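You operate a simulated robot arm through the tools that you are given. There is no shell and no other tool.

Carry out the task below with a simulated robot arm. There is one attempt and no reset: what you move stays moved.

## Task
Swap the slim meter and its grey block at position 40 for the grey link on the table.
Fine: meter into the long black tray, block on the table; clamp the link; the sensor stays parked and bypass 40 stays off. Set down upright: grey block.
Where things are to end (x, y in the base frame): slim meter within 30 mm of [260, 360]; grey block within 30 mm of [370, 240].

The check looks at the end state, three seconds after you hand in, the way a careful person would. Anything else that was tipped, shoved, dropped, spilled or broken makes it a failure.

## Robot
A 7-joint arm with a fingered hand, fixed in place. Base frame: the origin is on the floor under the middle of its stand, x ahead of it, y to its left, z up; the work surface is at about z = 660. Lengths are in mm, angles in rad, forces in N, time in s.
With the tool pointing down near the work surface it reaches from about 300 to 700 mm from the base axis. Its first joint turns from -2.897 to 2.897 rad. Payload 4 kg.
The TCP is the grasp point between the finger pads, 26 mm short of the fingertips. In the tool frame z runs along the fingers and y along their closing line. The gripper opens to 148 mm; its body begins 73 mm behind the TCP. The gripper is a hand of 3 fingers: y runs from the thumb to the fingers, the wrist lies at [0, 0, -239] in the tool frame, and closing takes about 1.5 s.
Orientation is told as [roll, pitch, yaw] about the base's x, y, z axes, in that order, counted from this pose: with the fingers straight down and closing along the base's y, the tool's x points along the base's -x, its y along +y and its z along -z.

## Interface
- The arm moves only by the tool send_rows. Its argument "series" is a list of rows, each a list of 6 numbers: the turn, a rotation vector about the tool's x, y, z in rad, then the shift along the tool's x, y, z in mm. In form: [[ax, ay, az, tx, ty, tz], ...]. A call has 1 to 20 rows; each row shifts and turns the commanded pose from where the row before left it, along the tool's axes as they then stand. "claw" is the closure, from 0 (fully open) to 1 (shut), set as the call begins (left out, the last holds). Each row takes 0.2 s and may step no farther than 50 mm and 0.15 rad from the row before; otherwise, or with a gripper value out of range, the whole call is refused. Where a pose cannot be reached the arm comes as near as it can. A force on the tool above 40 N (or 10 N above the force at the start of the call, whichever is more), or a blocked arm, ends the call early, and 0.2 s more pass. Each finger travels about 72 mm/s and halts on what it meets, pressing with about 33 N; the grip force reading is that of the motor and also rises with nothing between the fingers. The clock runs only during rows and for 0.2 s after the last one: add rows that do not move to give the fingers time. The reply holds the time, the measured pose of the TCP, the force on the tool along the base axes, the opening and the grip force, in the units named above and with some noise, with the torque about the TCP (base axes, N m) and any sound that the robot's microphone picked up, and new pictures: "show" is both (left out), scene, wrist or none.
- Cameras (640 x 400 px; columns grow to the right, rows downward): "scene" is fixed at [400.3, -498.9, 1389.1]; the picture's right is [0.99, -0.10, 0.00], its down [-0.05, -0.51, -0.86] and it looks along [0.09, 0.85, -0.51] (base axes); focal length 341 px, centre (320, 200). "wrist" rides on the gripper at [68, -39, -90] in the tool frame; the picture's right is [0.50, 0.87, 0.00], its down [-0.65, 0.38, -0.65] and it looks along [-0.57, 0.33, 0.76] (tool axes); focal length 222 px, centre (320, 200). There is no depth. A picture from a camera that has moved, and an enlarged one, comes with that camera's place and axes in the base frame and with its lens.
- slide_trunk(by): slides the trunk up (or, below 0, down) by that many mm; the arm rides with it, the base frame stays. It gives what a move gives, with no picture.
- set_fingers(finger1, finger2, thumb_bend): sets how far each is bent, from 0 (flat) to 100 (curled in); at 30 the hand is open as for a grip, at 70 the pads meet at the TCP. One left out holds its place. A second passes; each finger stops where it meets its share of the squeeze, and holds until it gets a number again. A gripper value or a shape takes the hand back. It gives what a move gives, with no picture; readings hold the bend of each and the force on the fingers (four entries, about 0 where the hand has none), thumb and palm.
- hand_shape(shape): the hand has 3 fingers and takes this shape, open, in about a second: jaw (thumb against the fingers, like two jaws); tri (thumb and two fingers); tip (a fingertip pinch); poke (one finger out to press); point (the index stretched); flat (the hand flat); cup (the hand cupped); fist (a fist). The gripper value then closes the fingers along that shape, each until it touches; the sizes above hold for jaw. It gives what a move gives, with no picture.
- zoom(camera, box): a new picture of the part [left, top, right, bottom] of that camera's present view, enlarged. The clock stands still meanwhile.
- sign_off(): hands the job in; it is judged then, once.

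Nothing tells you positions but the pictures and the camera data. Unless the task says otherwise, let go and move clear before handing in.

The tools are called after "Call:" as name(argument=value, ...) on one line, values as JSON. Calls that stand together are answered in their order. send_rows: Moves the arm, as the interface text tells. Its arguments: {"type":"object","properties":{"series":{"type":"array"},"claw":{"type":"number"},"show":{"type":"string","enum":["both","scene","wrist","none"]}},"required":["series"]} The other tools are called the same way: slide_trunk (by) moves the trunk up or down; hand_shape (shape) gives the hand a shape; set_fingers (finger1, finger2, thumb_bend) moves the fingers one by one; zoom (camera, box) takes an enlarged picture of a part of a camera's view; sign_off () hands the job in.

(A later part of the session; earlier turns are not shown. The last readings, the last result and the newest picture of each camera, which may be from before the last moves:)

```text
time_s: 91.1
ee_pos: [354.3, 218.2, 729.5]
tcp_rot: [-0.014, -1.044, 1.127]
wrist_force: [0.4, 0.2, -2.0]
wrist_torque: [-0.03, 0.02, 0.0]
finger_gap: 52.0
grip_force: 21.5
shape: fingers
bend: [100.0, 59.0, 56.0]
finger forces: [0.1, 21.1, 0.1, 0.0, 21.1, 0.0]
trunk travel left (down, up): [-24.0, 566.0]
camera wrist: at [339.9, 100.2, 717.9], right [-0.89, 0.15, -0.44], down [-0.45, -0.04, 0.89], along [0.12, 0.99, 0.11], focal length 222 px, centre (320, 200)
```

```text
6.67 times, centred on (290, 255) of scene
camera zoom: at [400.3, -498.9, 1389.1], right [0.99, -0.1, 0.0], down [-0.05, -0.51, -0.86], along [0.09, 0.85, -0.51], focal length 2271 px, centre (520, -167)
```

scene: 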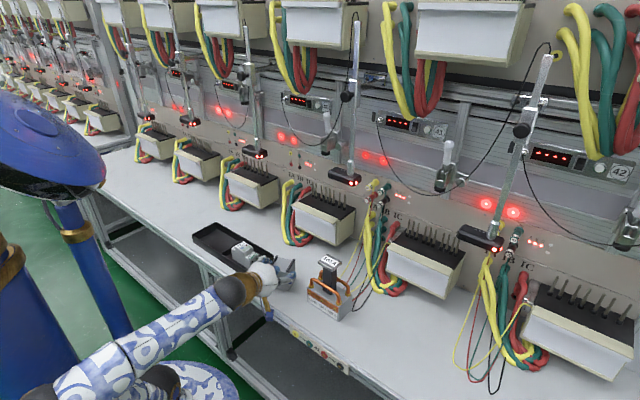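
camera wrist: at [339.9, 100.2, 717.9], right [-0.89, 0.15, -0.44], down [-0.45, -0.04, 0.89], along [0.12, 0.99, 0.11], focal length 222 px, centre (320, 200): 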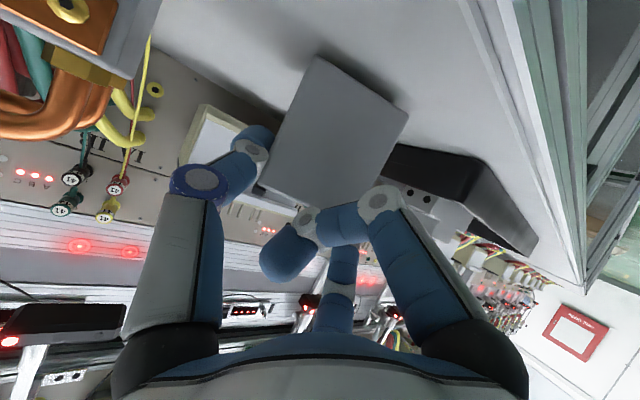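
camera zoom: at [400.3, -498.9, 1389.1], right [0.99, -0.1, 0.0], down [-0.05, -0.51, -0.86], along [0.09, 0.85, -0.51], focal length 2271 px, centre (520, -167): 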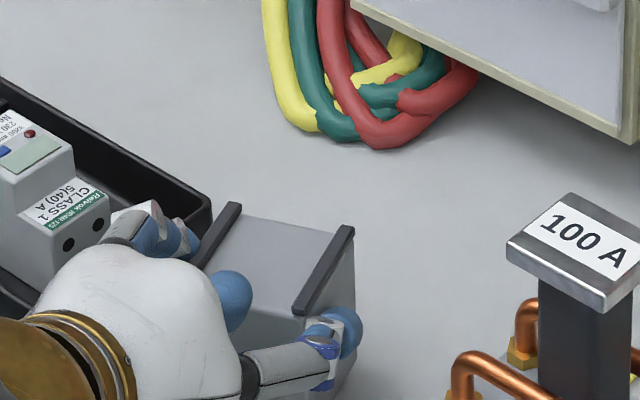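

The block is about 10 mm above the table, near (370, 243). I'll lower in small steps until it touches.

Call:
send_rows(series=[[0, 0, 0, 3.5, 0, 2], [0, 0, 0, 2.6, 0, 1.5], [0, 0, 0, 0, 0, 0]], show="none")

Call:
send_rows(series=[[0, 0, 0, 1.7, 0, 1], [0, 0, 0, 0, 0, 0]], show="none")

Call:
send_rows(series=[[0, 0, 0, 1.7, 0, 1], [0, 0, 0, 0, 0, 0]], show="none")

Call:
zoom(camera="scene", box=[260, 235, 324, 295])

```text
time_s: 91.9
ee_pos: [353.9, 219.5, 723.8]
tcp_rot: [-0.016, -1.045, 1.128]
wrist_force: [0.2, -0.4, 0.5]
wrist_torque: [0.04, 0.0, 0.0]
finger_gap: 52.1
grip_force: 20.9
shape: fingers
bend: [100.0, 59.0, 56.0]
finger forces: [0.0, 21.1, 0.0, 0.0, 21.2, 0.1]
trunk travel left (down, up): [-24.0, 566.0]
```

```text
time_s: 92.5
ee_pos: [353.6, 218.3, 723.1]
tcp_rot: [-0.015, -1.048, 1.127]
wrist_force: [0.0, -1.2, 11.4]
wrist_torque: [0.2, -0.25, 0.05]
finger_gap: 52.0
grip_force: 21.3
shape: fingers
bend: [100.0, 59.0, 57.0]
finger forces: [0.0, 20.8, 0.0, 0.0, 21.6, 0.0]
trunk travel left (down, up): [-24.0, 566.0]
```

```text
time_s: 93.1
ee_pos: [353.8, 217.9, 721.4]
tcp_rot: [-0.017, -1.047, 1.129]
wrist_force: [1.5, 0.7, 22.8]
wrist_torque: [0.37, -0.53, 0.2]
finger_gap: 51.9
grip_force: 21.4
shape: fingers
bend: [100.0, 58.0, 57.0]
finger forces: [0.0, 20.4, 0.0, 0.0, 21.3, 0.0]
trunk travel left (down, up): [-24.0, 566.0]
```

```text
6.67 times, centred on (292, 265) of scene
camera zoom: at [400.3, -498.9, 1389.1], right [0.99, -0.1, 0.0], down [-0.05, -0.51, -0.86], along [0.09, 0.85, -0.51], focal length 2271 px, centre (507, -233)
```

zoom: 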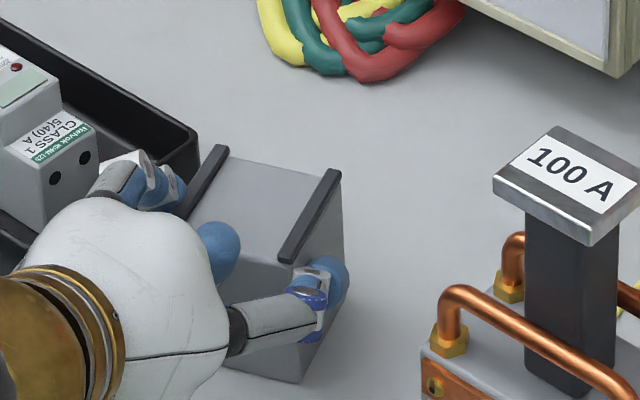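

The block is on the table. I'll ease off and open the finger and thumb together.

Call:
send_rows(series=[[0, 0, 0, -1.5, 0, -0.9], [0, 0, 0, 0, 0, 0]], show="none")

Call:
set_fingers(finger2=54, thumb_bend=48)

Call:
zoom(camera="scene", box=[260, 235, 324, 295])

Call:
zoom(camera="wrist", box=[160, 20, 440, 200])

```text
time_s: 93.7
ee_pos: [352.9, 218.2, 721.1]
tcp_rot: [-0.014, -1.046, 1.129]
wrist_force: [2.8, 2.2, 16.7]
wrist_torque: [0.28, -0.44, 0.14]
finger_gap: 52.1
grip_force: 20.1
shape: fingers
bend: [100.0, 58.0, 57.0]
finger forces: [0.1, 19.6, 0.0, 0.1, 22.2, 0.0]
trunk travel left (down, up): [-24.0, 566.0]
```

```text
time_s: 94.7
ee_pos: [352.6, 217.1, 721.2]
tcp_rot: [-0.014, -1.043, 1.127]
wrist_force: [0.8, 0.4, -1.1]
wrist_torque: [-0.01, 0.02, -0.01]
finger_gap: 57.7
grip_force: 0.8
shape: fingers
bend: [100.0, 54.0, 48.0]
finger forces: [0.0, 0.7, 0.0, 0.0, 0.8, 0.0]
trunk travel left (down, up): [-24.0, 566.0]
```

```text
6.67 times, centred on (292, 265) of scene
camera zoom: at [400.3, -498.9, 1389.1], right [0.99, -0.1, 0.0], down [-0.05, -0.51, -0.86], along [0.09, 0.85, -0.51], focal length 2271 px, centre (507, -233)
```

zoom: 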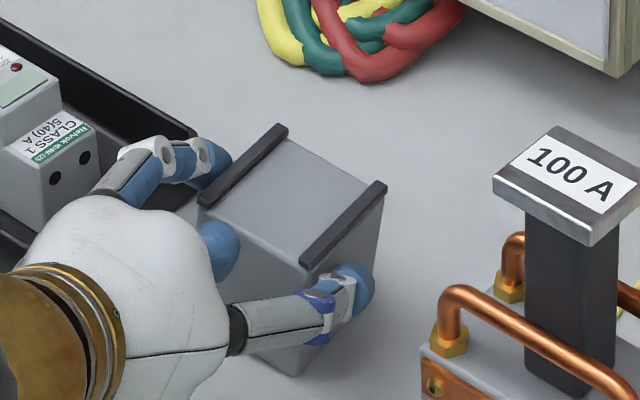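

```text
2.22 times, centred on (300, 110) of wrist
camera zoom: at [339.9, 99.7, 709.2], right [-0.89, 0.15, -0.44], down [-0.45, -0.04, 0.89], along [0.12, 0.99, 0.11], focal length 494 px, centre (364, 400)
```

zoom: 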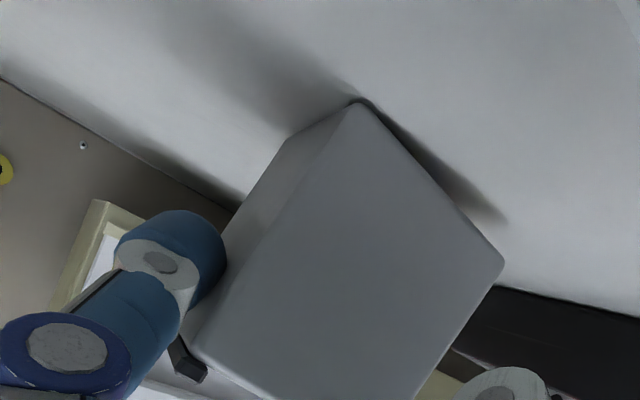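

The block is standing upright. It turned a little on release, and I estimate its centre near (386, 248), still inside the 30 mm limit. I'll open a bit more and lift clear.

Call:
set_fingers(finger2=48, thumb_bend=41)

Call:
zoom(camera="scene", box=[260, 235, 324, 295])

```text
time_s: 95.7
ee_pos: [353.5, 217.3, 721.8]
tcp_rot: [-0.013, -1.044, 1.128]
wrist_force: [1.4, -0.4, -0.7]
wrist_torque: [-0.03, 0.01, 0.01]
finger_gap: 64.1
grip_force: 0.1
shape: fingers
bend: [100.0, 48.0, 41.0]
finger forces: [0.1, 0.0, 0.0, 0.1, 0.1, 0.0]
trunk travel left (down, up): [-24.0, 566.0]
```

```text
6.67 times, centred on (292, 265) of scene
camera zoom: at [400.3, -498.9, 1389.1], right [0.99, -0.1, 0.0], down [-0.05, -0.51, -0.86], along [0.09, 0.85, -0.51], focal length 2271 px, centre (507, -233)
```

zoom: 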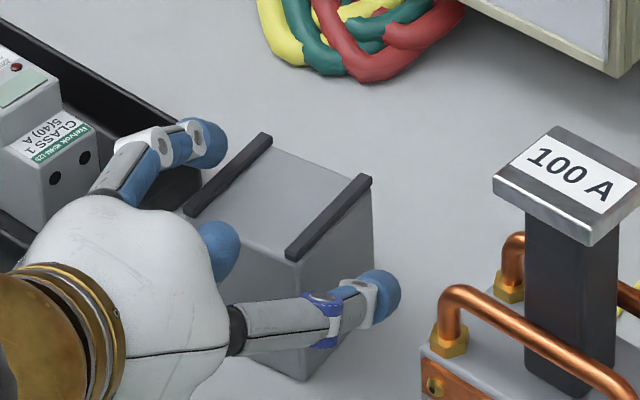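

Call:
send_rows(series=[[0, 0, 0, -8.7, 0, -5], [0, 0, 0, -17.3, 0, -10], [0, 0, 0, -17.3, 0, -10], [0, 0, 0, -26, 0, -15], [0, 0, 0, -26, 0, -15], [0, 0, 0, -26, 0, -15]], show="both")

Call:
zoom(camera="scene", box=[230, 220, 358, 320])

```text
time_s: 97.1
ee_pos: [355.2, 219.6, 862.5]
tcp_rot: [-0.014, -1.044, 1.129]
wrist_force: [0.6, -0.4, -0.2]
wrist_torque: [-0.02, -0.02, 0.05]
finger_gap: 63.9
grip_force: 0.0
shape: fingers
bend: [100.0, 48.0, 41.0]
finger forces: [0.0, 0.0, 0.1, 0.0, 0.1, 0.0]
trunk travel left (down, up): [-24.0, 566.0]
camera wrist: at [340.8, 102.0, 850.2], right [-0.89, 0.15, -0.44], down [-0.45, -0.04, 0.89], along [0.12, 0.99, 0.11], focal length 222 px, centre (320, 200)
```

scene: 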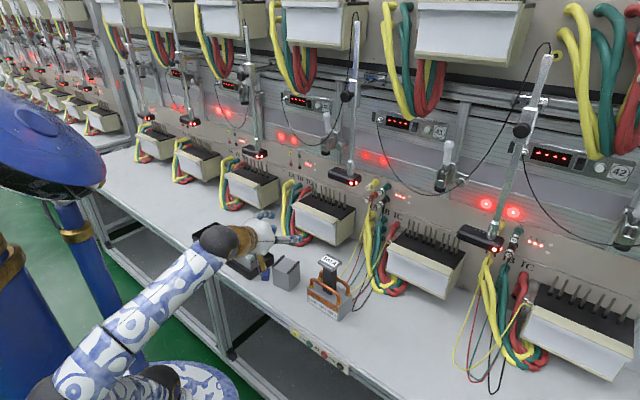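
wrist: 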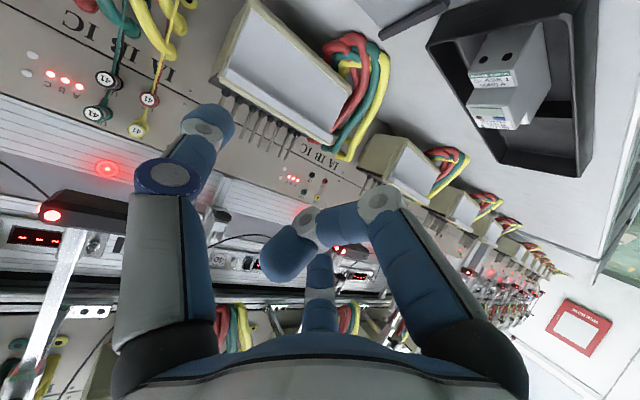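

```text
4.00 times, centred on (294, 270) of scene
camera zoom: at [400.3, -498.9, 1389.1], right [0.99, -0.1, 0.0], down [-0.05, -0.51, -0.86], along [0.09, 0.85, -0.51], focal length 1362 px, centre (424, -80)
```

zoom: 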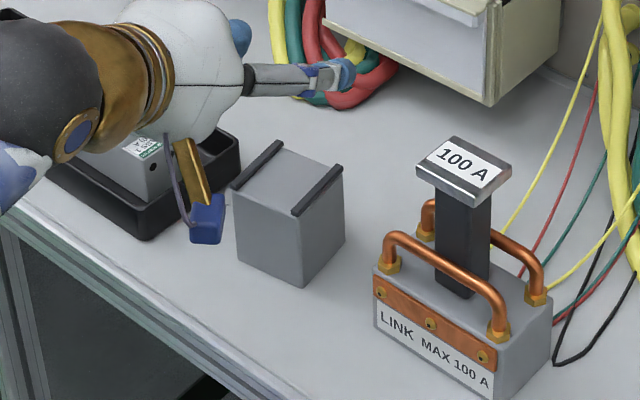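

Call:
zoom(camera="scene", box=[266, 250, 314, 294])

Call:
zoom(camera="scene", box=[290, 140, 370, 220])

```text
9.09 times, centred on (290, 272) of scene
camera zoom: at [400.3, -498.9, 1389.1], right [0.99, -0.1, 0.0], down [-0.05, -0.51, -0.86], along [0.09, 0.85, -0.51], focal length 3096 px, centre (593, -454)
```

zoom: 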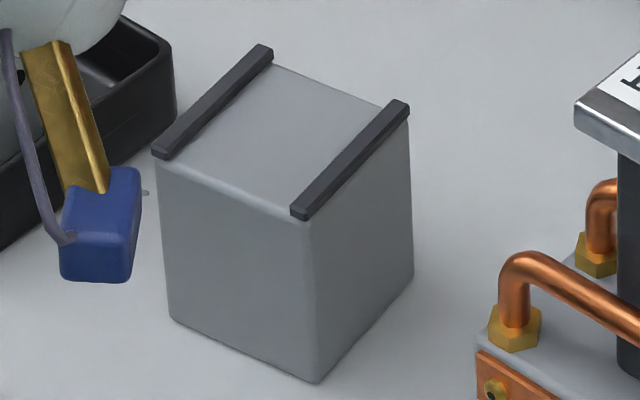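

```text
5.00 times, centred on (330, 180) of scene
camera zoom: at [400.3, -498.9, 1389.1], right [0.99, -0.1, 0.0], down [-0.05, -0.51, -0.86], along [0.09, 0.85, -0.51], focal length 1703 px, centre (270, 300)
```

zoom: 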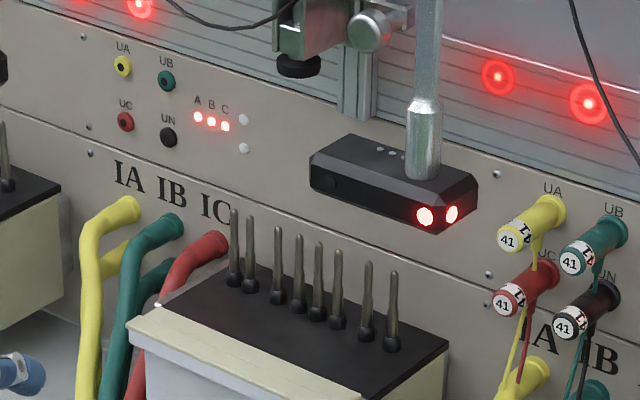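

The block is upright at about (380, 251), 15 mm from its target. Next is the link: I'll pinch its black post under the cap with one finger and the thumb. Moving in front of it at a safe height.

Call:
send_rows(series=[[0, 0, 0, 13, -25.5, -22.6], [0, 0, 0, 13, -25.5, -22.6], [0, 0, 0, 13, -25.5, -22.6], [0, 0, 0, 13, -25.5, -22.6], [0.1016, 0, 0.0587, 0, 0, 0], [0.1016, 0, 0.0587, 0, 0, 0], [0.1016, 0, 0.0587, 0, 0, 0]], show="both")

Call:
set_fingers(finger1=100, finger2=64, thumb_bend=46)

```text
time_s: 98.7
ee_pos: [400.0, 81.7, 861.9]
tcp_rot: [-0.014, -1.048, 0.774]
wrist_force: [-0.6, 0.1, -0.1]
wrist_torque: [0.02, -0.01, 0.0]
finger_gap: 64.0
grip_force: 0.1
shape: fingers
bend: [100.0, 48.0, 41.0]
finger forces: [0.0, 0.0, 0.1, 0.0, 0.0, 0.1]
trunk travel left (down, up): [-24.0, 566.0]
camera wrist: at [345.8, -24.6, 849.4], right [-0.78, 0.45, -0.44], down [-0.44, 0.11, 0.89], along [0.45, 0.88, 0.11], focal length 222 px, centre (320, 200)
```

scene: 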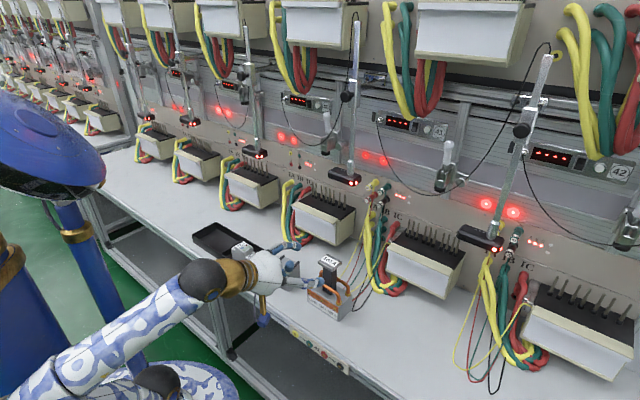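
wrist: 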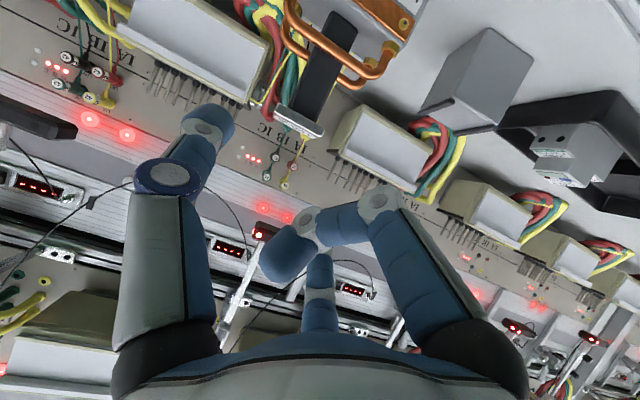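

```text
time_s: 99.7
ee_pos: [399.0, 82.5, 862.4]
tcp_rot: [-0.015, -1.049, 0.776]
wrist_force: [1.0, 0.0, -0.3]
wrist_torque: [-0.03, 0.06, 0.01]
finger_gap: 59.5
grip_force: 0.1
shape: fingers
bend: [100.0, 64.0, 46.0]
finger forces: [0.1, 0.0, 0.0, 0.0, 0.1, 0.0]
trunk travel left (down, up): [-24.0, 566.0]
```

The wrist view confirms the link where I placed it. I'll lower to the post's grip height, still in front of it.

Call:
send_rows(series=[[0, 0, 0, 25, -0.7, 14.5], [0, 0, 0, 25, -0.7, 14.5], [0, 0, 0, 25, -0.7, 14.5]], show="both")

Call:
zoom(camera="scene", box=[264, 235, 360, 330])

Call:
zoom(camera="wrist", box=[160, 0, 440, 180])

```text
time_s: 100.5
ee_pos: [401.8, 80.3, 775.2]
tcp_rot: [-0.016, -1.048, 0.777]
wrist_force: [0.0, -1.1, 0.4]
wrist_torque: [-0.02, -0.03, 0.03]
finger_gap: 59.1
grip_force: 0.0
shape: fingers
bend: [100.0, 64.0, 46.0]
finger forces: [0.0, 0.1, 0.1, 0.0, 0.0, 0.0]
trunk travel left (down, up): [-24.0, 566.0]
camera wrist: at [348.4, -25.7, 763.3], right [-0.78, 0.45, -0.44], down [-0.44, 0.11, 0.89], along [0.45, 0.89, 0.11], focal length 222 px, centre (320, 200)
```

scene: 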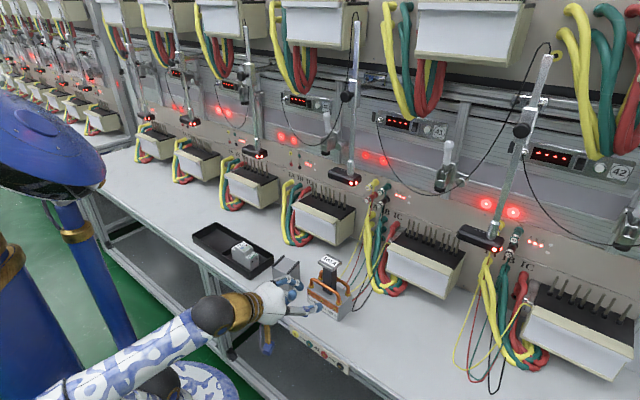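
wrist: 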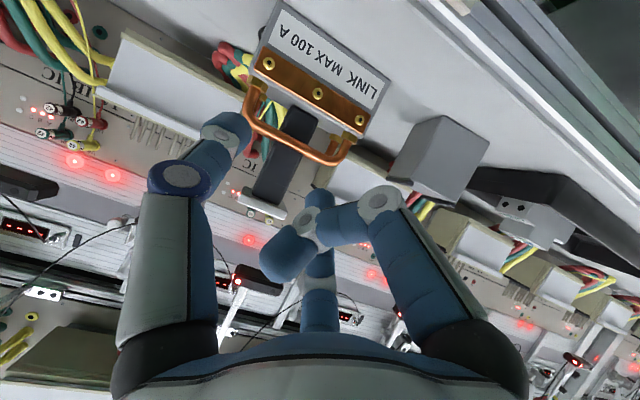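

```text
4.21 times, centred on (312, 282) of scene
camera zoom: at [400.3, -498.9, 1389.1], right [0.99, -0.1, 0.0], down [-0.05, -0.51, -0.86], along [0.09, 0.85, -0.51], focal length 1434 px, centre (354, -147)
```

zoom: 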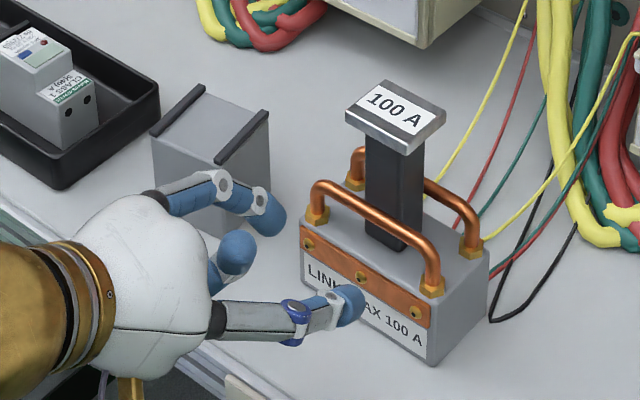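

```text
2.22 times, centred on (300, 90) of wrist
camera zoom: at [348.4, -25.7, 763.3], right [-0.78, 0.45, -0.44], down [-0.44, 0.11, 0.89], along [0.45, 0.89, 0.11], focal length 494 px, centre (364, 444)
```

zoom: 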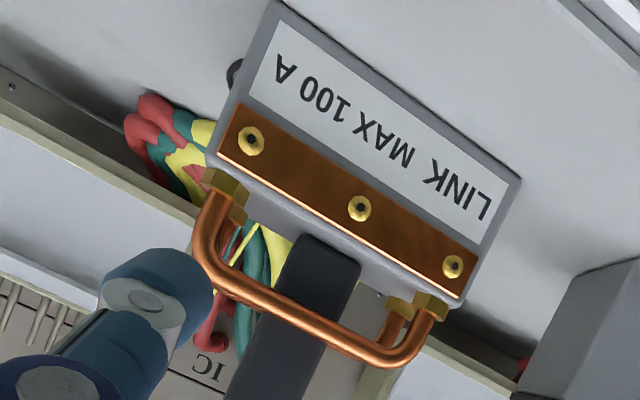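

Call:
set_fingers(finger2=68)

Call:
send_rows(series=[[0, 0, 0, -12.5, 0.35, 21.6], [0, 0, 0, -12.5, 0.35, 21.6]], show="both")

Call:
zoom(camera="scene", box=[284, 240, 364, 310])

Call:
zoom(camera="wrist", box=[160, 20, 440, 220])

```text
time_s: 101.5
ee_pos: [401.1, 81.4, 775.8]
tcp_rot: [-0.015, -1.047, 0.777]
wrist_force: [-0.1, -0.6, 0.0]
wrist_torque: [0.01, 0.0, 0.02]
finger_gap: 59.3
grip_force: 0.0
shape: fingers
bend: [100.0, 68.0, 46.0]
finger forces: [0.0, 0.0, 0.0, 0.0, 0.0, 0.1]
trunk travel left (down, up): [-24.0, 566.0]
```

```text
time_s: 102.1
ee_pos: [437.6, 113.0, 774.9]
tcp_rot: [-0.016, -1.048, 0.776]
wrist_force: [-0.6, -1.0, -0.2]
wrist_torque: [0.04, 0.01, -0.01]
finger_gap: 59.1
grip_force: 0.0
shape: fingers
bend: [100.0, 68.0, 46.0]
finger forces: [0.0, 0.1, 0.0, 0.0, 0.0, 0.0]
trunk travel left (down, up): [-24.0, 566.0]
camera wrist: at [383.3, 7.8, 762.8], right [-0.78, 0.45, -0.44], down [-0.44, 0.11, 0.89], along [0.45, 0.89, 0.11], focal length 222 px, centre (320, 200)
```

scene: 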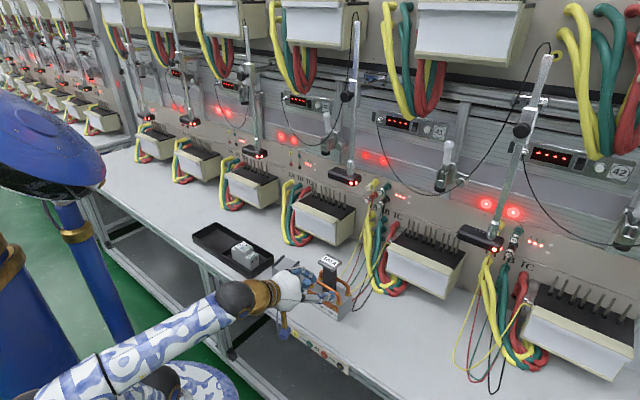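
wrist: 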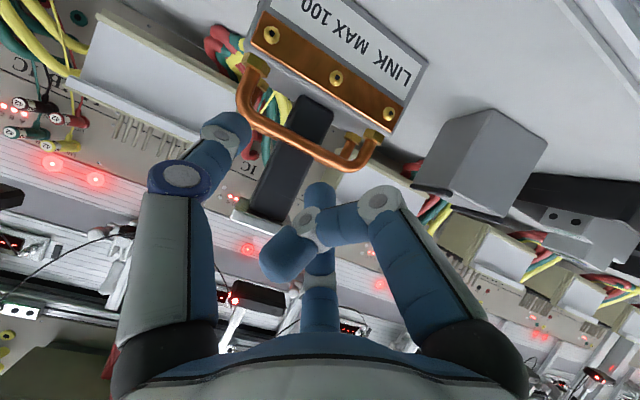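

```text
5.71 times, centred on (324, 275) of scene
camera zoom: at [400.3, -498.9, 1389.1], right [0.99, -0.1, 0.0], down [-0.05, -0.51, -0.86], along [0.09, 0.85, -0.51], focal length 1946 px, centre (297, -229)
```

zoom: 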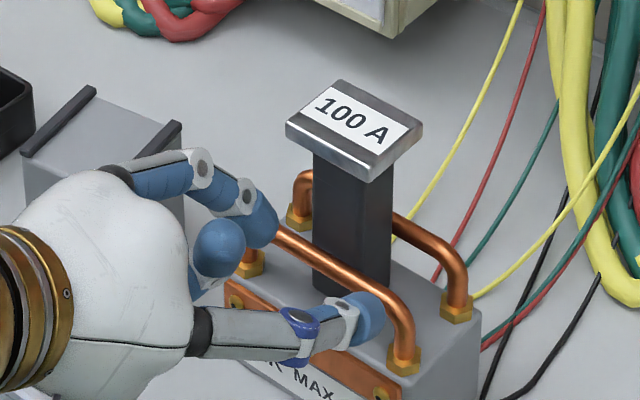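

```text
2.00 times, centred on (300, 120) of wrist
camera zoom: at [383.3, 7.8, 762.8], right [-0.78, 0.45, -0.44], down [-0.44, 0.11, 0.89], along [0.45, 0.89, 0.11], focal length 444 px, centre (360, 360)
```

zoom: 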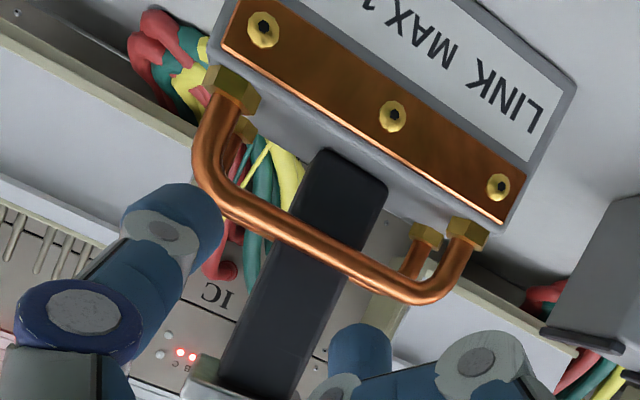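

The finger would pass very close to the post, so I'll shift 6 mm left and then finish moving forward.

Call:
send_rows(series=[[0, 0, 0, 0, 6, 0], [0, 0, 0, -7, 0.3, 12], [0, 0, 0, -6.5, 0.3, 11.2]], show="both")

Call:
zoom(camera="scene", box=[284, 240, 364, 310])

Call:
zoom(camera="wrist", box=[160, 20, 440, 220])

```text
time_s: 102.9
ee_pos: [453.5, 137.0, 775.1]
tcp_rot: [-0.016, -1.047, 0.776]
wrist_force: [-0.2, -0.7, -0.2]
wrist_torque: [-0.01, 0.0, -0.03]
finger_gap: 59.6
grip_force: 0.5
shape: fingers
bend: [100.0, 68.0, 46.0]
finger forces: [0.1, 0.0, 0.0, 0.0, 0.6, 0.1]
trunk travel left (down, up): [-24.0, 566.0]
camera wrist: at [398.6, 31.0, 762.1], right [-0.78, 0.45, -0.44], down [-0.44, 0.11, 0.89], along [0.45, 0.89, 0.11], focal length 222 px, centre (320, 200)
```

scene: 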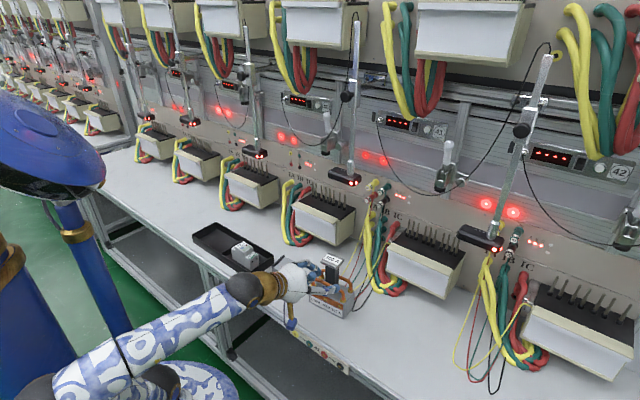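
wrist: 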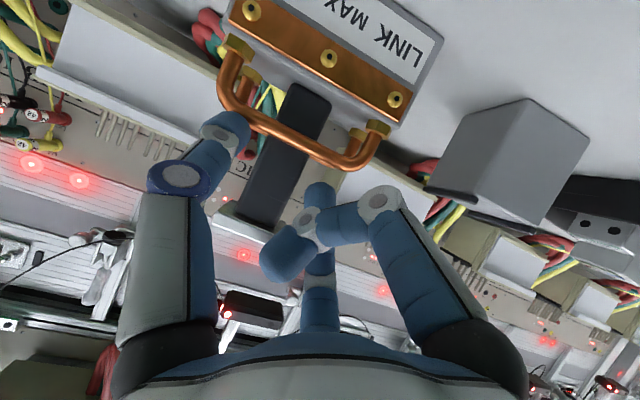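

```text
5.71 times, centred on (324, 275) of scene
camera zoom: at [400.3, -498.9, 1389.1], right [0.99, -0.1, 0.0], down [-0.05, -0.51, -0.86], along [0.09, 0.85, -0.51], focal length 1946 px, centre (297, -229)
```

zoom: 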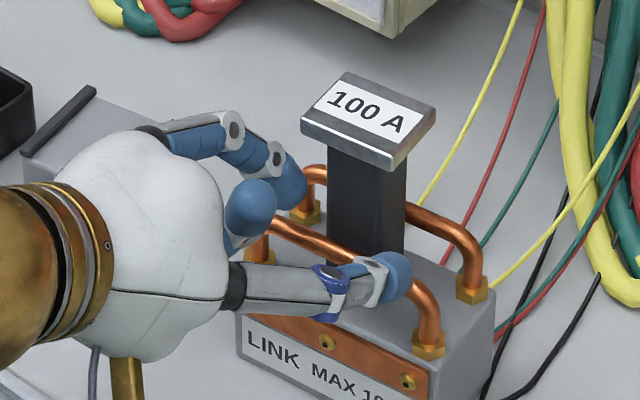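

```text
2.00 times, centred on (300, 120) of wrist
camera zoom: at [398.6, 31.0, 762.1], right [-0.78, 0.45, -0.44], down [-0.44, 0.11, 0.89], along [0.45, 0.89, 0.11], focal length 444 px, centre (360, 360)
```

zoom: 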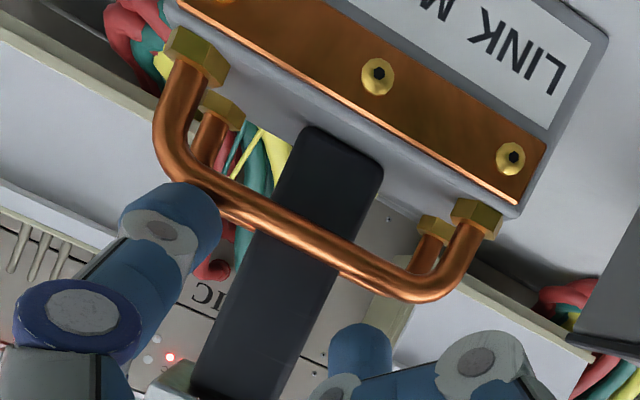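

The thumb touched the copper handle and slid the link about 7 mm, turning it slightly. It's still upright. I'll back off, flatten the approach angle so both fingers clear the handles and cap, and measure the link again.

Call:
send_rows(series=[[0, 0, 0, 10, 0, -17.3], [0, 0, 0, 15, 0, -26], [0, 0, 0, 12, 0, -20.8], [0, -0.13, 0, 0, 0, 0], [0, -0.13, 0, 0, 0, 0]], show="both")

Call:
zoom(camera="scene", box=[300, 240, 364, 280])

Call:
zoom(camera="scene", box=[300, 280, 364, 320])

Call:
zoom(camera="wrist", box=[160, 0, 440, 180])

```text
time_s: 104.1
ee_pos: [397.6, 86.0, 775.8]
tcp_rot: [-0.03, -1.309, 0.793]
wrist_force: [-0.5, 0.7, -0.9]
wrist_torque: [-0.02, -0.02, -0.01]
finger_gap: 59.4
grip_force: 0.1
shape: fingers
bend: [100.0, 68.0, 46.0]
finger forces: [0.1, 0.0, 0.0, 0.0, 0.0, 0.0]
trunk travel left (down, up): [-24.0, 566.0]
camera wrist: at [349.9, -15.3, 734.6], right [-0.69, 0.53, -0.49], down [-0.6, -0.04, 0.8], along [0.41, 0.84, 0.35], focal length 222 px, centre (320, 200)
```

scene: 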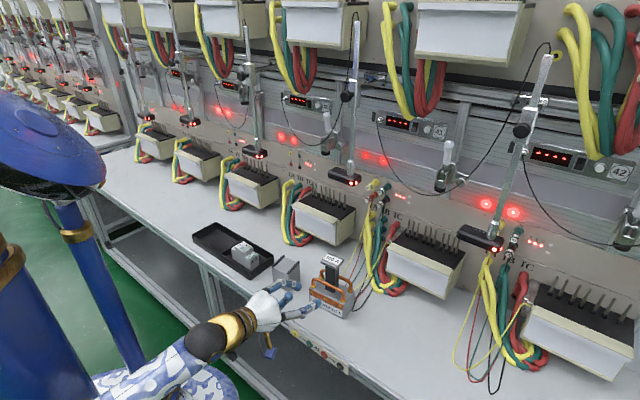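
wrist: 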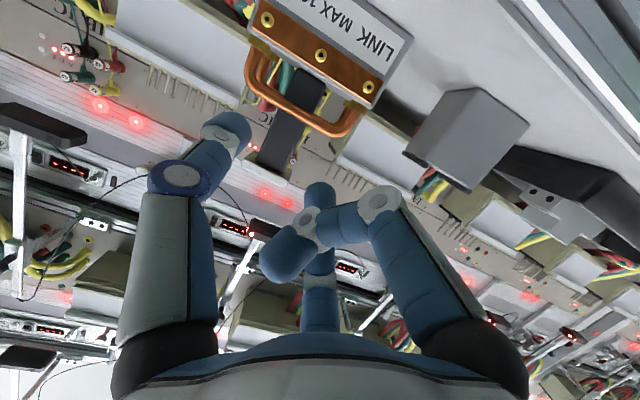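

```text
10.00 times, centred on (332, 260) of scene
camera zoom: at [400.3, -498.9, 1389.1], right [0.99, -0.1, 0.0], down [-0.05, -0.51, -0.86], along [0.09, 0.85, -0.51], focal length 3406 px, centre (200, -400)
```

zoom: 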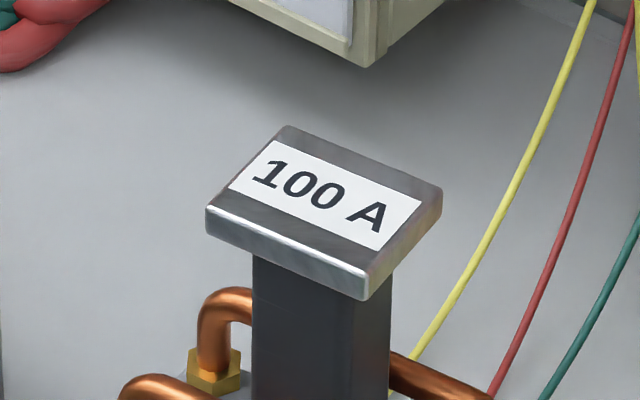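

```text
10.00 times, centred on (332, 300) of scene
camera zoom: at [400.3, -498.9, 1389.1], right [0.99, -0.1, 0.0], down [-0.05, -0.51, -0.86], along [0.09, 0.85, -0.51], focal length 3406 px, centre (200, -800)
```

zoom: 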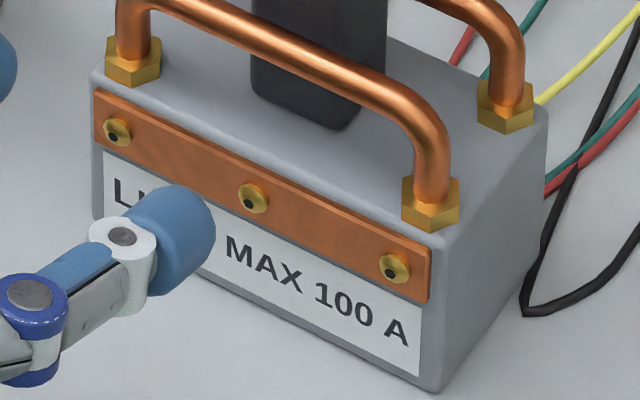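

```text
2.22 times, centred on (300, 90) of wrist
camera zoom: at [349.9, -15.3, 734.6], right [-0.69, 0.53, -0.49], down [-0.6, -0.04, 0.8], along [0.41, 0.84, 0.35], focal length 494 px, centre (364, 444)
```

zoom: 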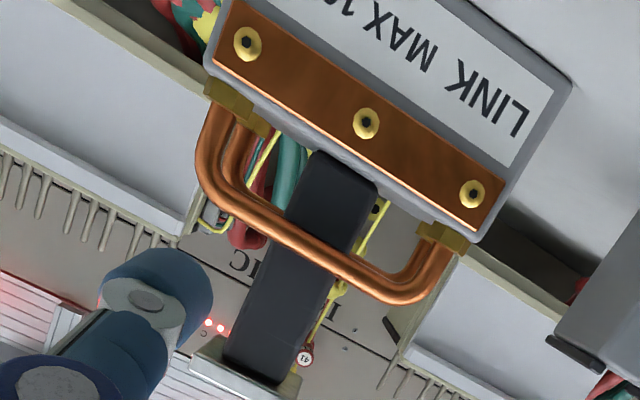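

From the close-ups, the link is now at about (501, 155), turned to about 52°. I'll match that heading with a flatter approach at z≈782, between the copper handles and the cap.

Call:
send_rows(series=[[-0.07, 0, -0.0188, 0, 0, 0], [-0.07, 0, -0.0188, 0, 0, 0], [0, 0, 0, -11.2, -18.9, 18.6]], show="both")

Call:
zoom(camera="scene", box=[284, 240, 364, 310])

Call:
zoom(camera="wrist", box=[160, 0, 440, 200])

```text
time_s: 104.9
ee_pos: [425.7, 90.9, 782.4]
tcp_rot: [-0.032, -1.306, 0.939]
wrist_force: [-0.3, -0.2, -0.1]
wrist_torque: [0.02, 0.0, 0.03]
finger_gap: 59.5
grip_force: 0.1
shape: fingers
bend: [100.0, 68.0, 46.0]
finger forces: [0.0, 0.0, 0.0, 0.0, 0.0, 0.1]
trunk travel left (down, up): [-24.0, 566.0]
camera wrist: at [392.0, -15.7, 741.7], right [-0.76, 0.43, -0.49], down [-0.59, -0.13, 0.8], along [0.28, 0.9, 0.35], focal length 222 px, centre (320, 200)
```

scene: 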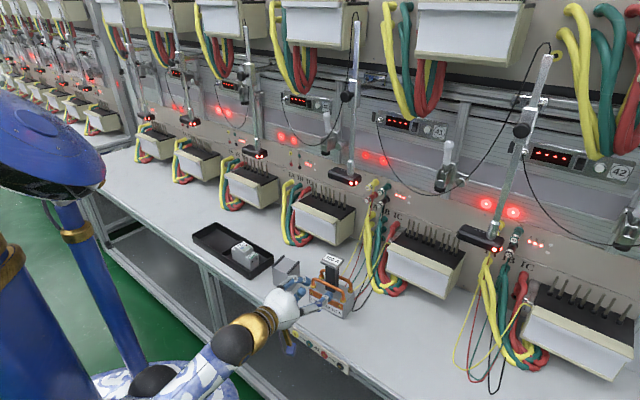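
wrist: 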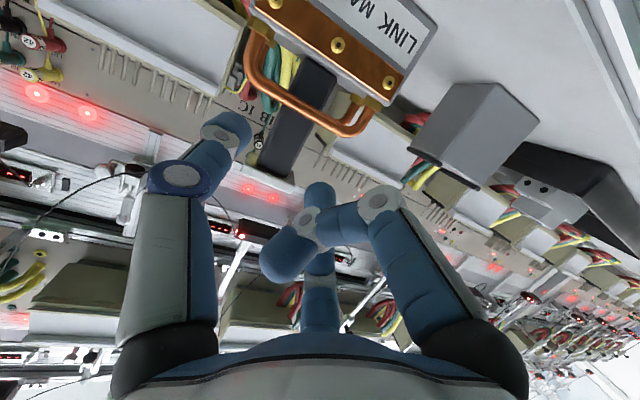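

```text
5.71 times, centred on (324, 275) of scene
camera zoom: at [400.3, -498.9, 1389.1], right [0.99, -0.1, 0.0], down [-0.05, -0.51, -0.86], along [0.09, 0.85, -0.51], focal length 1946 px, centre (297, -229)
```

zoom: 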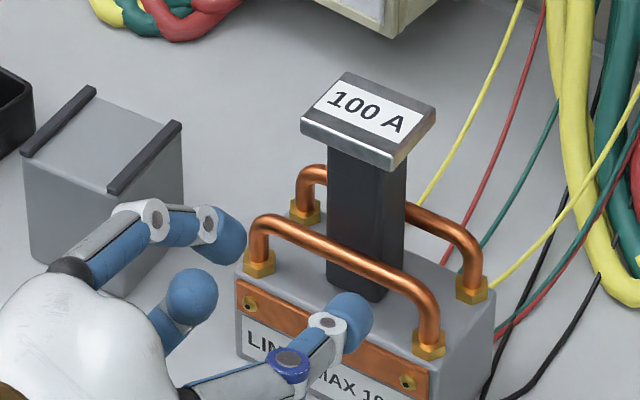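

```text
2.00 times, centred on (300, 100) of wrist
camera zoom: at [392.0, -15.7, 741.7], right [-0.76, 0.43, -0.49], down [-0.59, -0.13, 0.8], along [0.28, 0.9, 0.35], focal length 444 px, centre (360, 400)
```

zoom: 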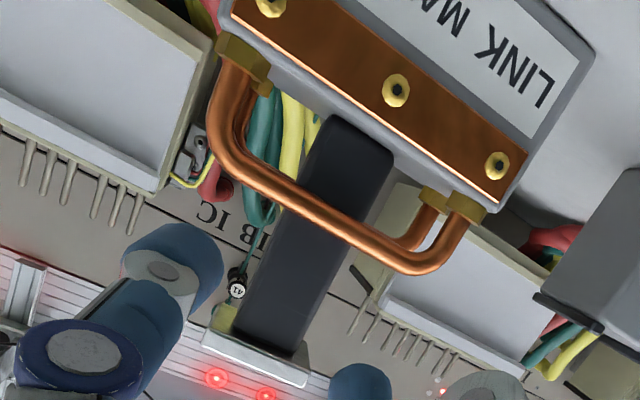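

Call:
send_rows(series=[[0, 0, 0, -5.8, 0, 21.7], [0, 0, 0, -5.8, 0, 21.7]], show="both")

Call:
zoom(camera="scene", box=[284, 240, 364, 310])

Call:
zoom(camera="wrist", box=[160, 20, 440, 220])

```text
time_s: 105.5
ee_pos: [453.3, 126.2, 780.0]
tcp_rot: [-0.029, -1.304, 0.936]
wrist_force: [-0.5, -0.6, 0.9]
wrist_torque: [0.03, 0.01, -0.02]
finger_gap: 59.4
grip_force: 0.1
shape: fingers
bend: [100.0, 68.0, 46.0]
finger forces: [0.0, 0.1, 0.0, 0.0, 0.0, 0.1]
trunk travel left (down, up): [-24.0, 566.0]
camera wrist: at [420.4, 19.3, 739.6], right [-0.76, 0.43, -0.49], down [-0.59, -0.13, 0.8], along [0.28, 0.9, 0.35], focal length 222 px, centre (320, 200)
```

scene: 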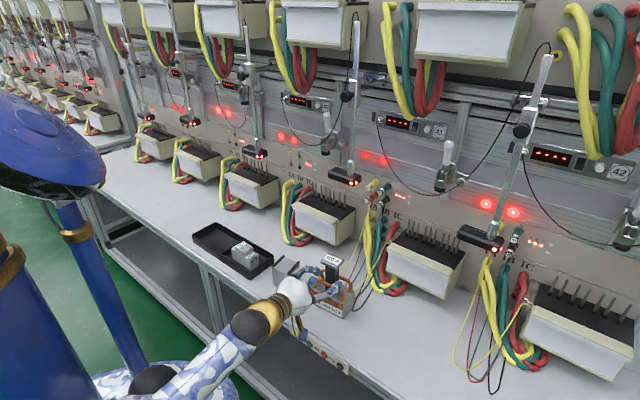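
wrist: 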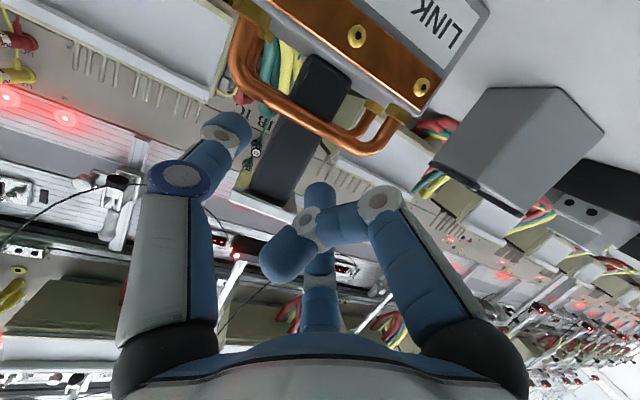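

```text
5.71 times, centred on (324, 275) of scene
camera zoom: at [400.3, -498.9, 1389.1], right [0.99, -0.1, 0.0], down [-0.05, -0.51, -0.86], along [0.09, 0.85, -0.51], focal length 1946 px, centre (297, -229)
```

zoom: 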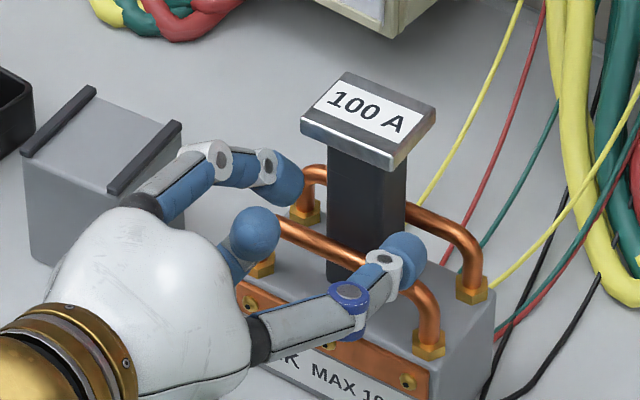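

```text
2.00 times, centred on (300, 120) of wrist
camera zoom: at [420.4, 19.3, 739.6], right [-0.76, 0.43, -0.49], down [-0.59, -0.13, 0.8], along [0.28, 0.9, 0.35], focal length 444 px, centre (360, 360)
```

zoom: 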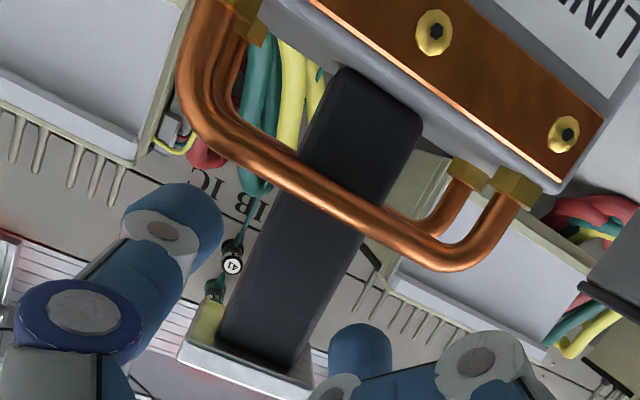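

The link stayed still and the thumb is passing above the handle. Now the last 40 mm.

Call:
send_rows(series=[[0, 0, 0, -6.0, 0, 19], [0, 0, 0, -5.5, 0, 19]], show="both")

Call:
zoom(camera="scene", box=[284, 240, 364, 310])

Call:
zoom(camera="wrist", box=[160, 20, 440, 220])

```text
time_s: 106.1
ee_pos: [478.5, 157.2, 782.4]
tcp_rot: [-0.028, -1.306, 0.937]
wrist_force: [-0.1, 0.2, -0.3]
wrist_torque: [0.01, 0.02, 0.0]
finger_gap: 59.2
grip_force: 0.1
shape: fingers
bend: [100.0, 68.0, 46.0]
finger forces: [0.0, 0.0, 0.0, 0.1, 0.1, 0.0]
trunk travel left (down, up): [-24.0, 566.0]
camera wrist: at [445.9, 50.2, 741.0], right [-0.76, 0.43, -0.49], down [-0.59, -0.13, 0.8], along [0.28, 0.9, 0.35], focal length 222 px, centre (320, 200)
```

scene: 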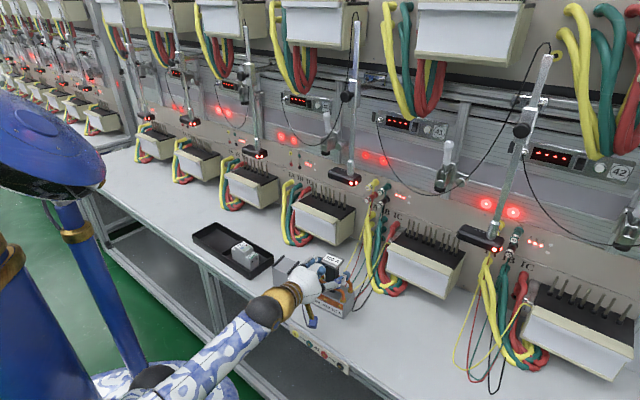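
wrist: 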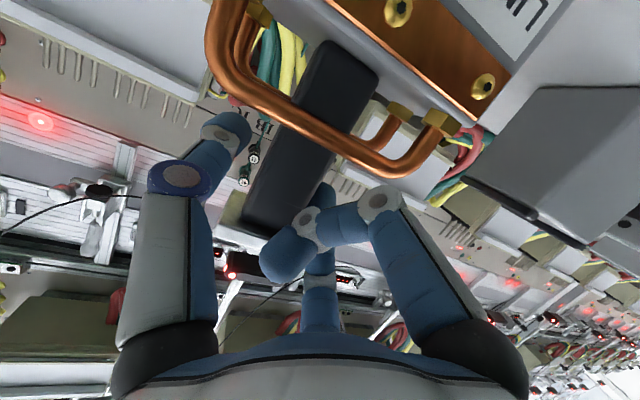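

```text
5.71 times, centred on (324, 275) of scene
camera zoom: at [400.3, -498.9, 1389.1], right [0.99, -0.1, 0.0], down [-0.05, -0.51, -0.86], along [0.09, 0.85, -0.51], focal length 1946 px, centre (297, -229)
```

zoom: 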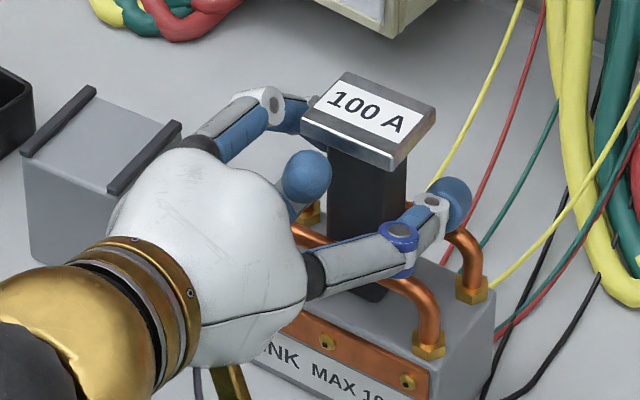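

```text
2.00 times, centred on (300, 120) of wrist
camera zoom: at [445.9, 50.2, 741.0], right [-0.76, 0.43, -0.49], down [-0.59, -0.13, 0.8], along [0.28, 0.9, 0.35], focal length 444 px, centre (360, 360)
```

zoom: 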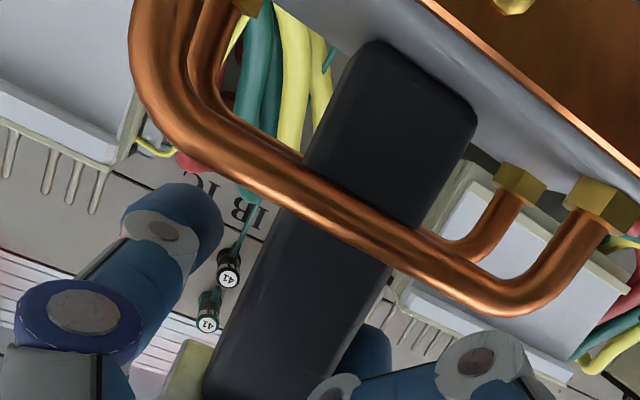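

Everything is clear and the link hasn't moved. I'll bring the thumb close, then squeeze the post.

Call:
set_fingers(thumb_bend=51)

Call:
set_fingers(finger2=74)

Call:
zoom(camera="wrist", box=[160, 20, 440, 220])

Call:
zoom(camera="scene", box=[284, 240, 364, 310])

```text
time_s: 107.1
ee_pos: [477.0, 156.6, 782.4]
tcp_rot: [-0.03, -1.305, 0.936]
wrist_force: [1.3, -0.1, -0.4]
wrist_torque: [-0.03, 0.0, 0.0]
finger_gap: 54.6
grip_force: 0.1
shape: fingers
bend: [100.0, 68.0, 51.0]
finger forces: [0.0, 0.1, 0.0, 0.0, 0.0, 0.1]
trunk travel left (down, up): [-24.0, 566.0]
```

```text
time_s: 108.1
ee_pos: [477.9, 159.5, 782.5]
tcp_rot: [-0.03, -1.306, 0.937]
wrist_force: [0.0, 1.9, 0.2]
wrist_torque: [0.0, 0.04, 0.01]
finger_gap: 54.7
grip_force: 0.7
shape: fingers
bend: [100.0, 73.0, 51.0]
finger forces: [0.0, 1.2, 0.1, 0.0, 0.0, 0.0]
trunk travel left (down, up): [-24.0, 566.0]
```

```text
2.00 times, centred on (300, 120) of wrist
camera zoom: at [445.7, 50.4, 741.1], right [-0.76, 0.43, -0.49], down [-0.59, -0.13, 0.8], along [0.28, 0.9, 0.35], focal length 444 px, centre (360, 360)
```

zoom: 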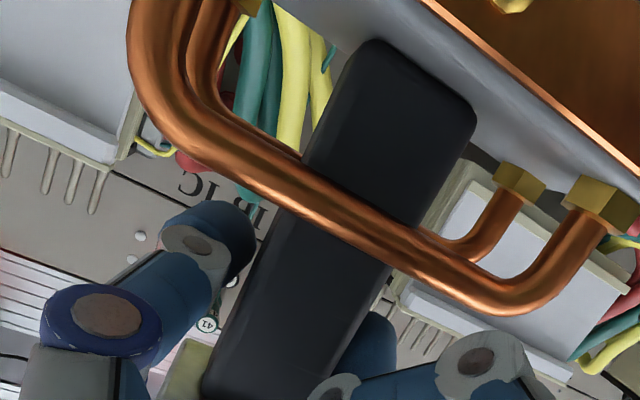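

```text
5.71 times, centred on (324, 275) of scene
camera zoom: at [400.3, -498.9, 1389.1], right [0.99, -0.1, 0.0], down [-0.05, -0.51, -0.86], along [0.09, 0.85, -0.51], focal length 1946 px, centre (297, -229)
```

zoom: 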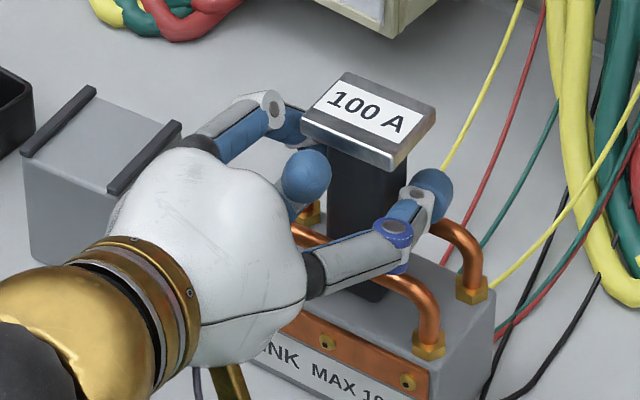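

Finger 2 touches the post lightly without moving it. Now closing the thumb.

Call:
set_fingers(thumb_bend=56)

Call:
set_fingers(finger2=90, thumb_bend=90)

Call:
zoom(camera="wrist", box=[160, 20, 440, 220])

Call:
zoom(camera="scene", box=[284, 240, 364, 310])

```text
time_s: 109.1
ee_pos: [478.3, 157.9, 781.8]
tcp_rot: [-0.031, -1.306, 0.935]
wrist_force: [1.3, -0.7, 0.8]
wrist_torque: [0.02, -0.03, -0.06]
finger_gap: 52.8
grip_force: 3.0
shape: fingers
bend: [100.0, 73.0, 54.0]
finger forces: [0.0, 2.3, 0.0, 0.1, 3.7, 0.0]
trunk travel left (down, up): [-24.0, 566.0]
```

```text
time_s: 110.1
ee_pos: [478.7, 157.5, 782.1]
tcp_rot: [-0.028, -1.307, 0.934]
wrist_force: [-0.6, -0.4, 5.7]
wrist_torque: [0.33, 0.33, -0.07]
finger_gap: 48.3
grip_force: 37.2
shape: fingers
bend: [100.0, 87.0, 61.0]
finger forces: [13.0, 29.6, 0.0, 0.0, 32.1, 0.0]
trunk travel left (down, up): [-24.0, 566.0]
```

```text
2.00 times, centred on (300, 120) of wrist
camera zoom: at [445.7, 50.1, 741.4], right [-0.76, 0.43, -0.49], down [-0.59, -0.13, 0.8], along [0.28, 0.89, 0.35], focal length 444 px, centre (360, 360)
```

zoom: 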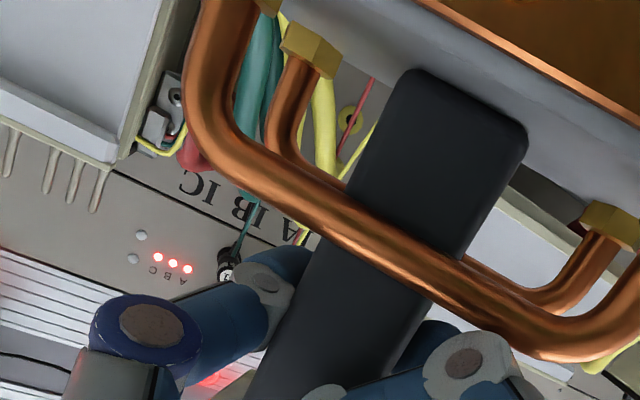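

```text
5.71 times, centred on (324, 275) of scene
camera zoom: at [400.3, -498.9, 1389.1], right [0.99, -0.1, 0.0], down [-0.05, -0.51, -0.86], along [0.09, 0.85, -0.51], focal length 1946 px, centre (297, -229)
```

zoom: 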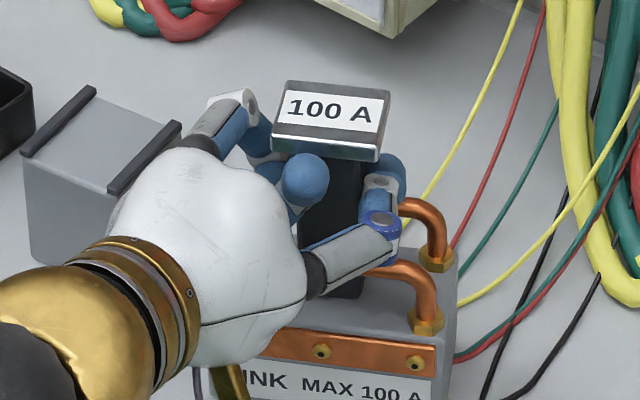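

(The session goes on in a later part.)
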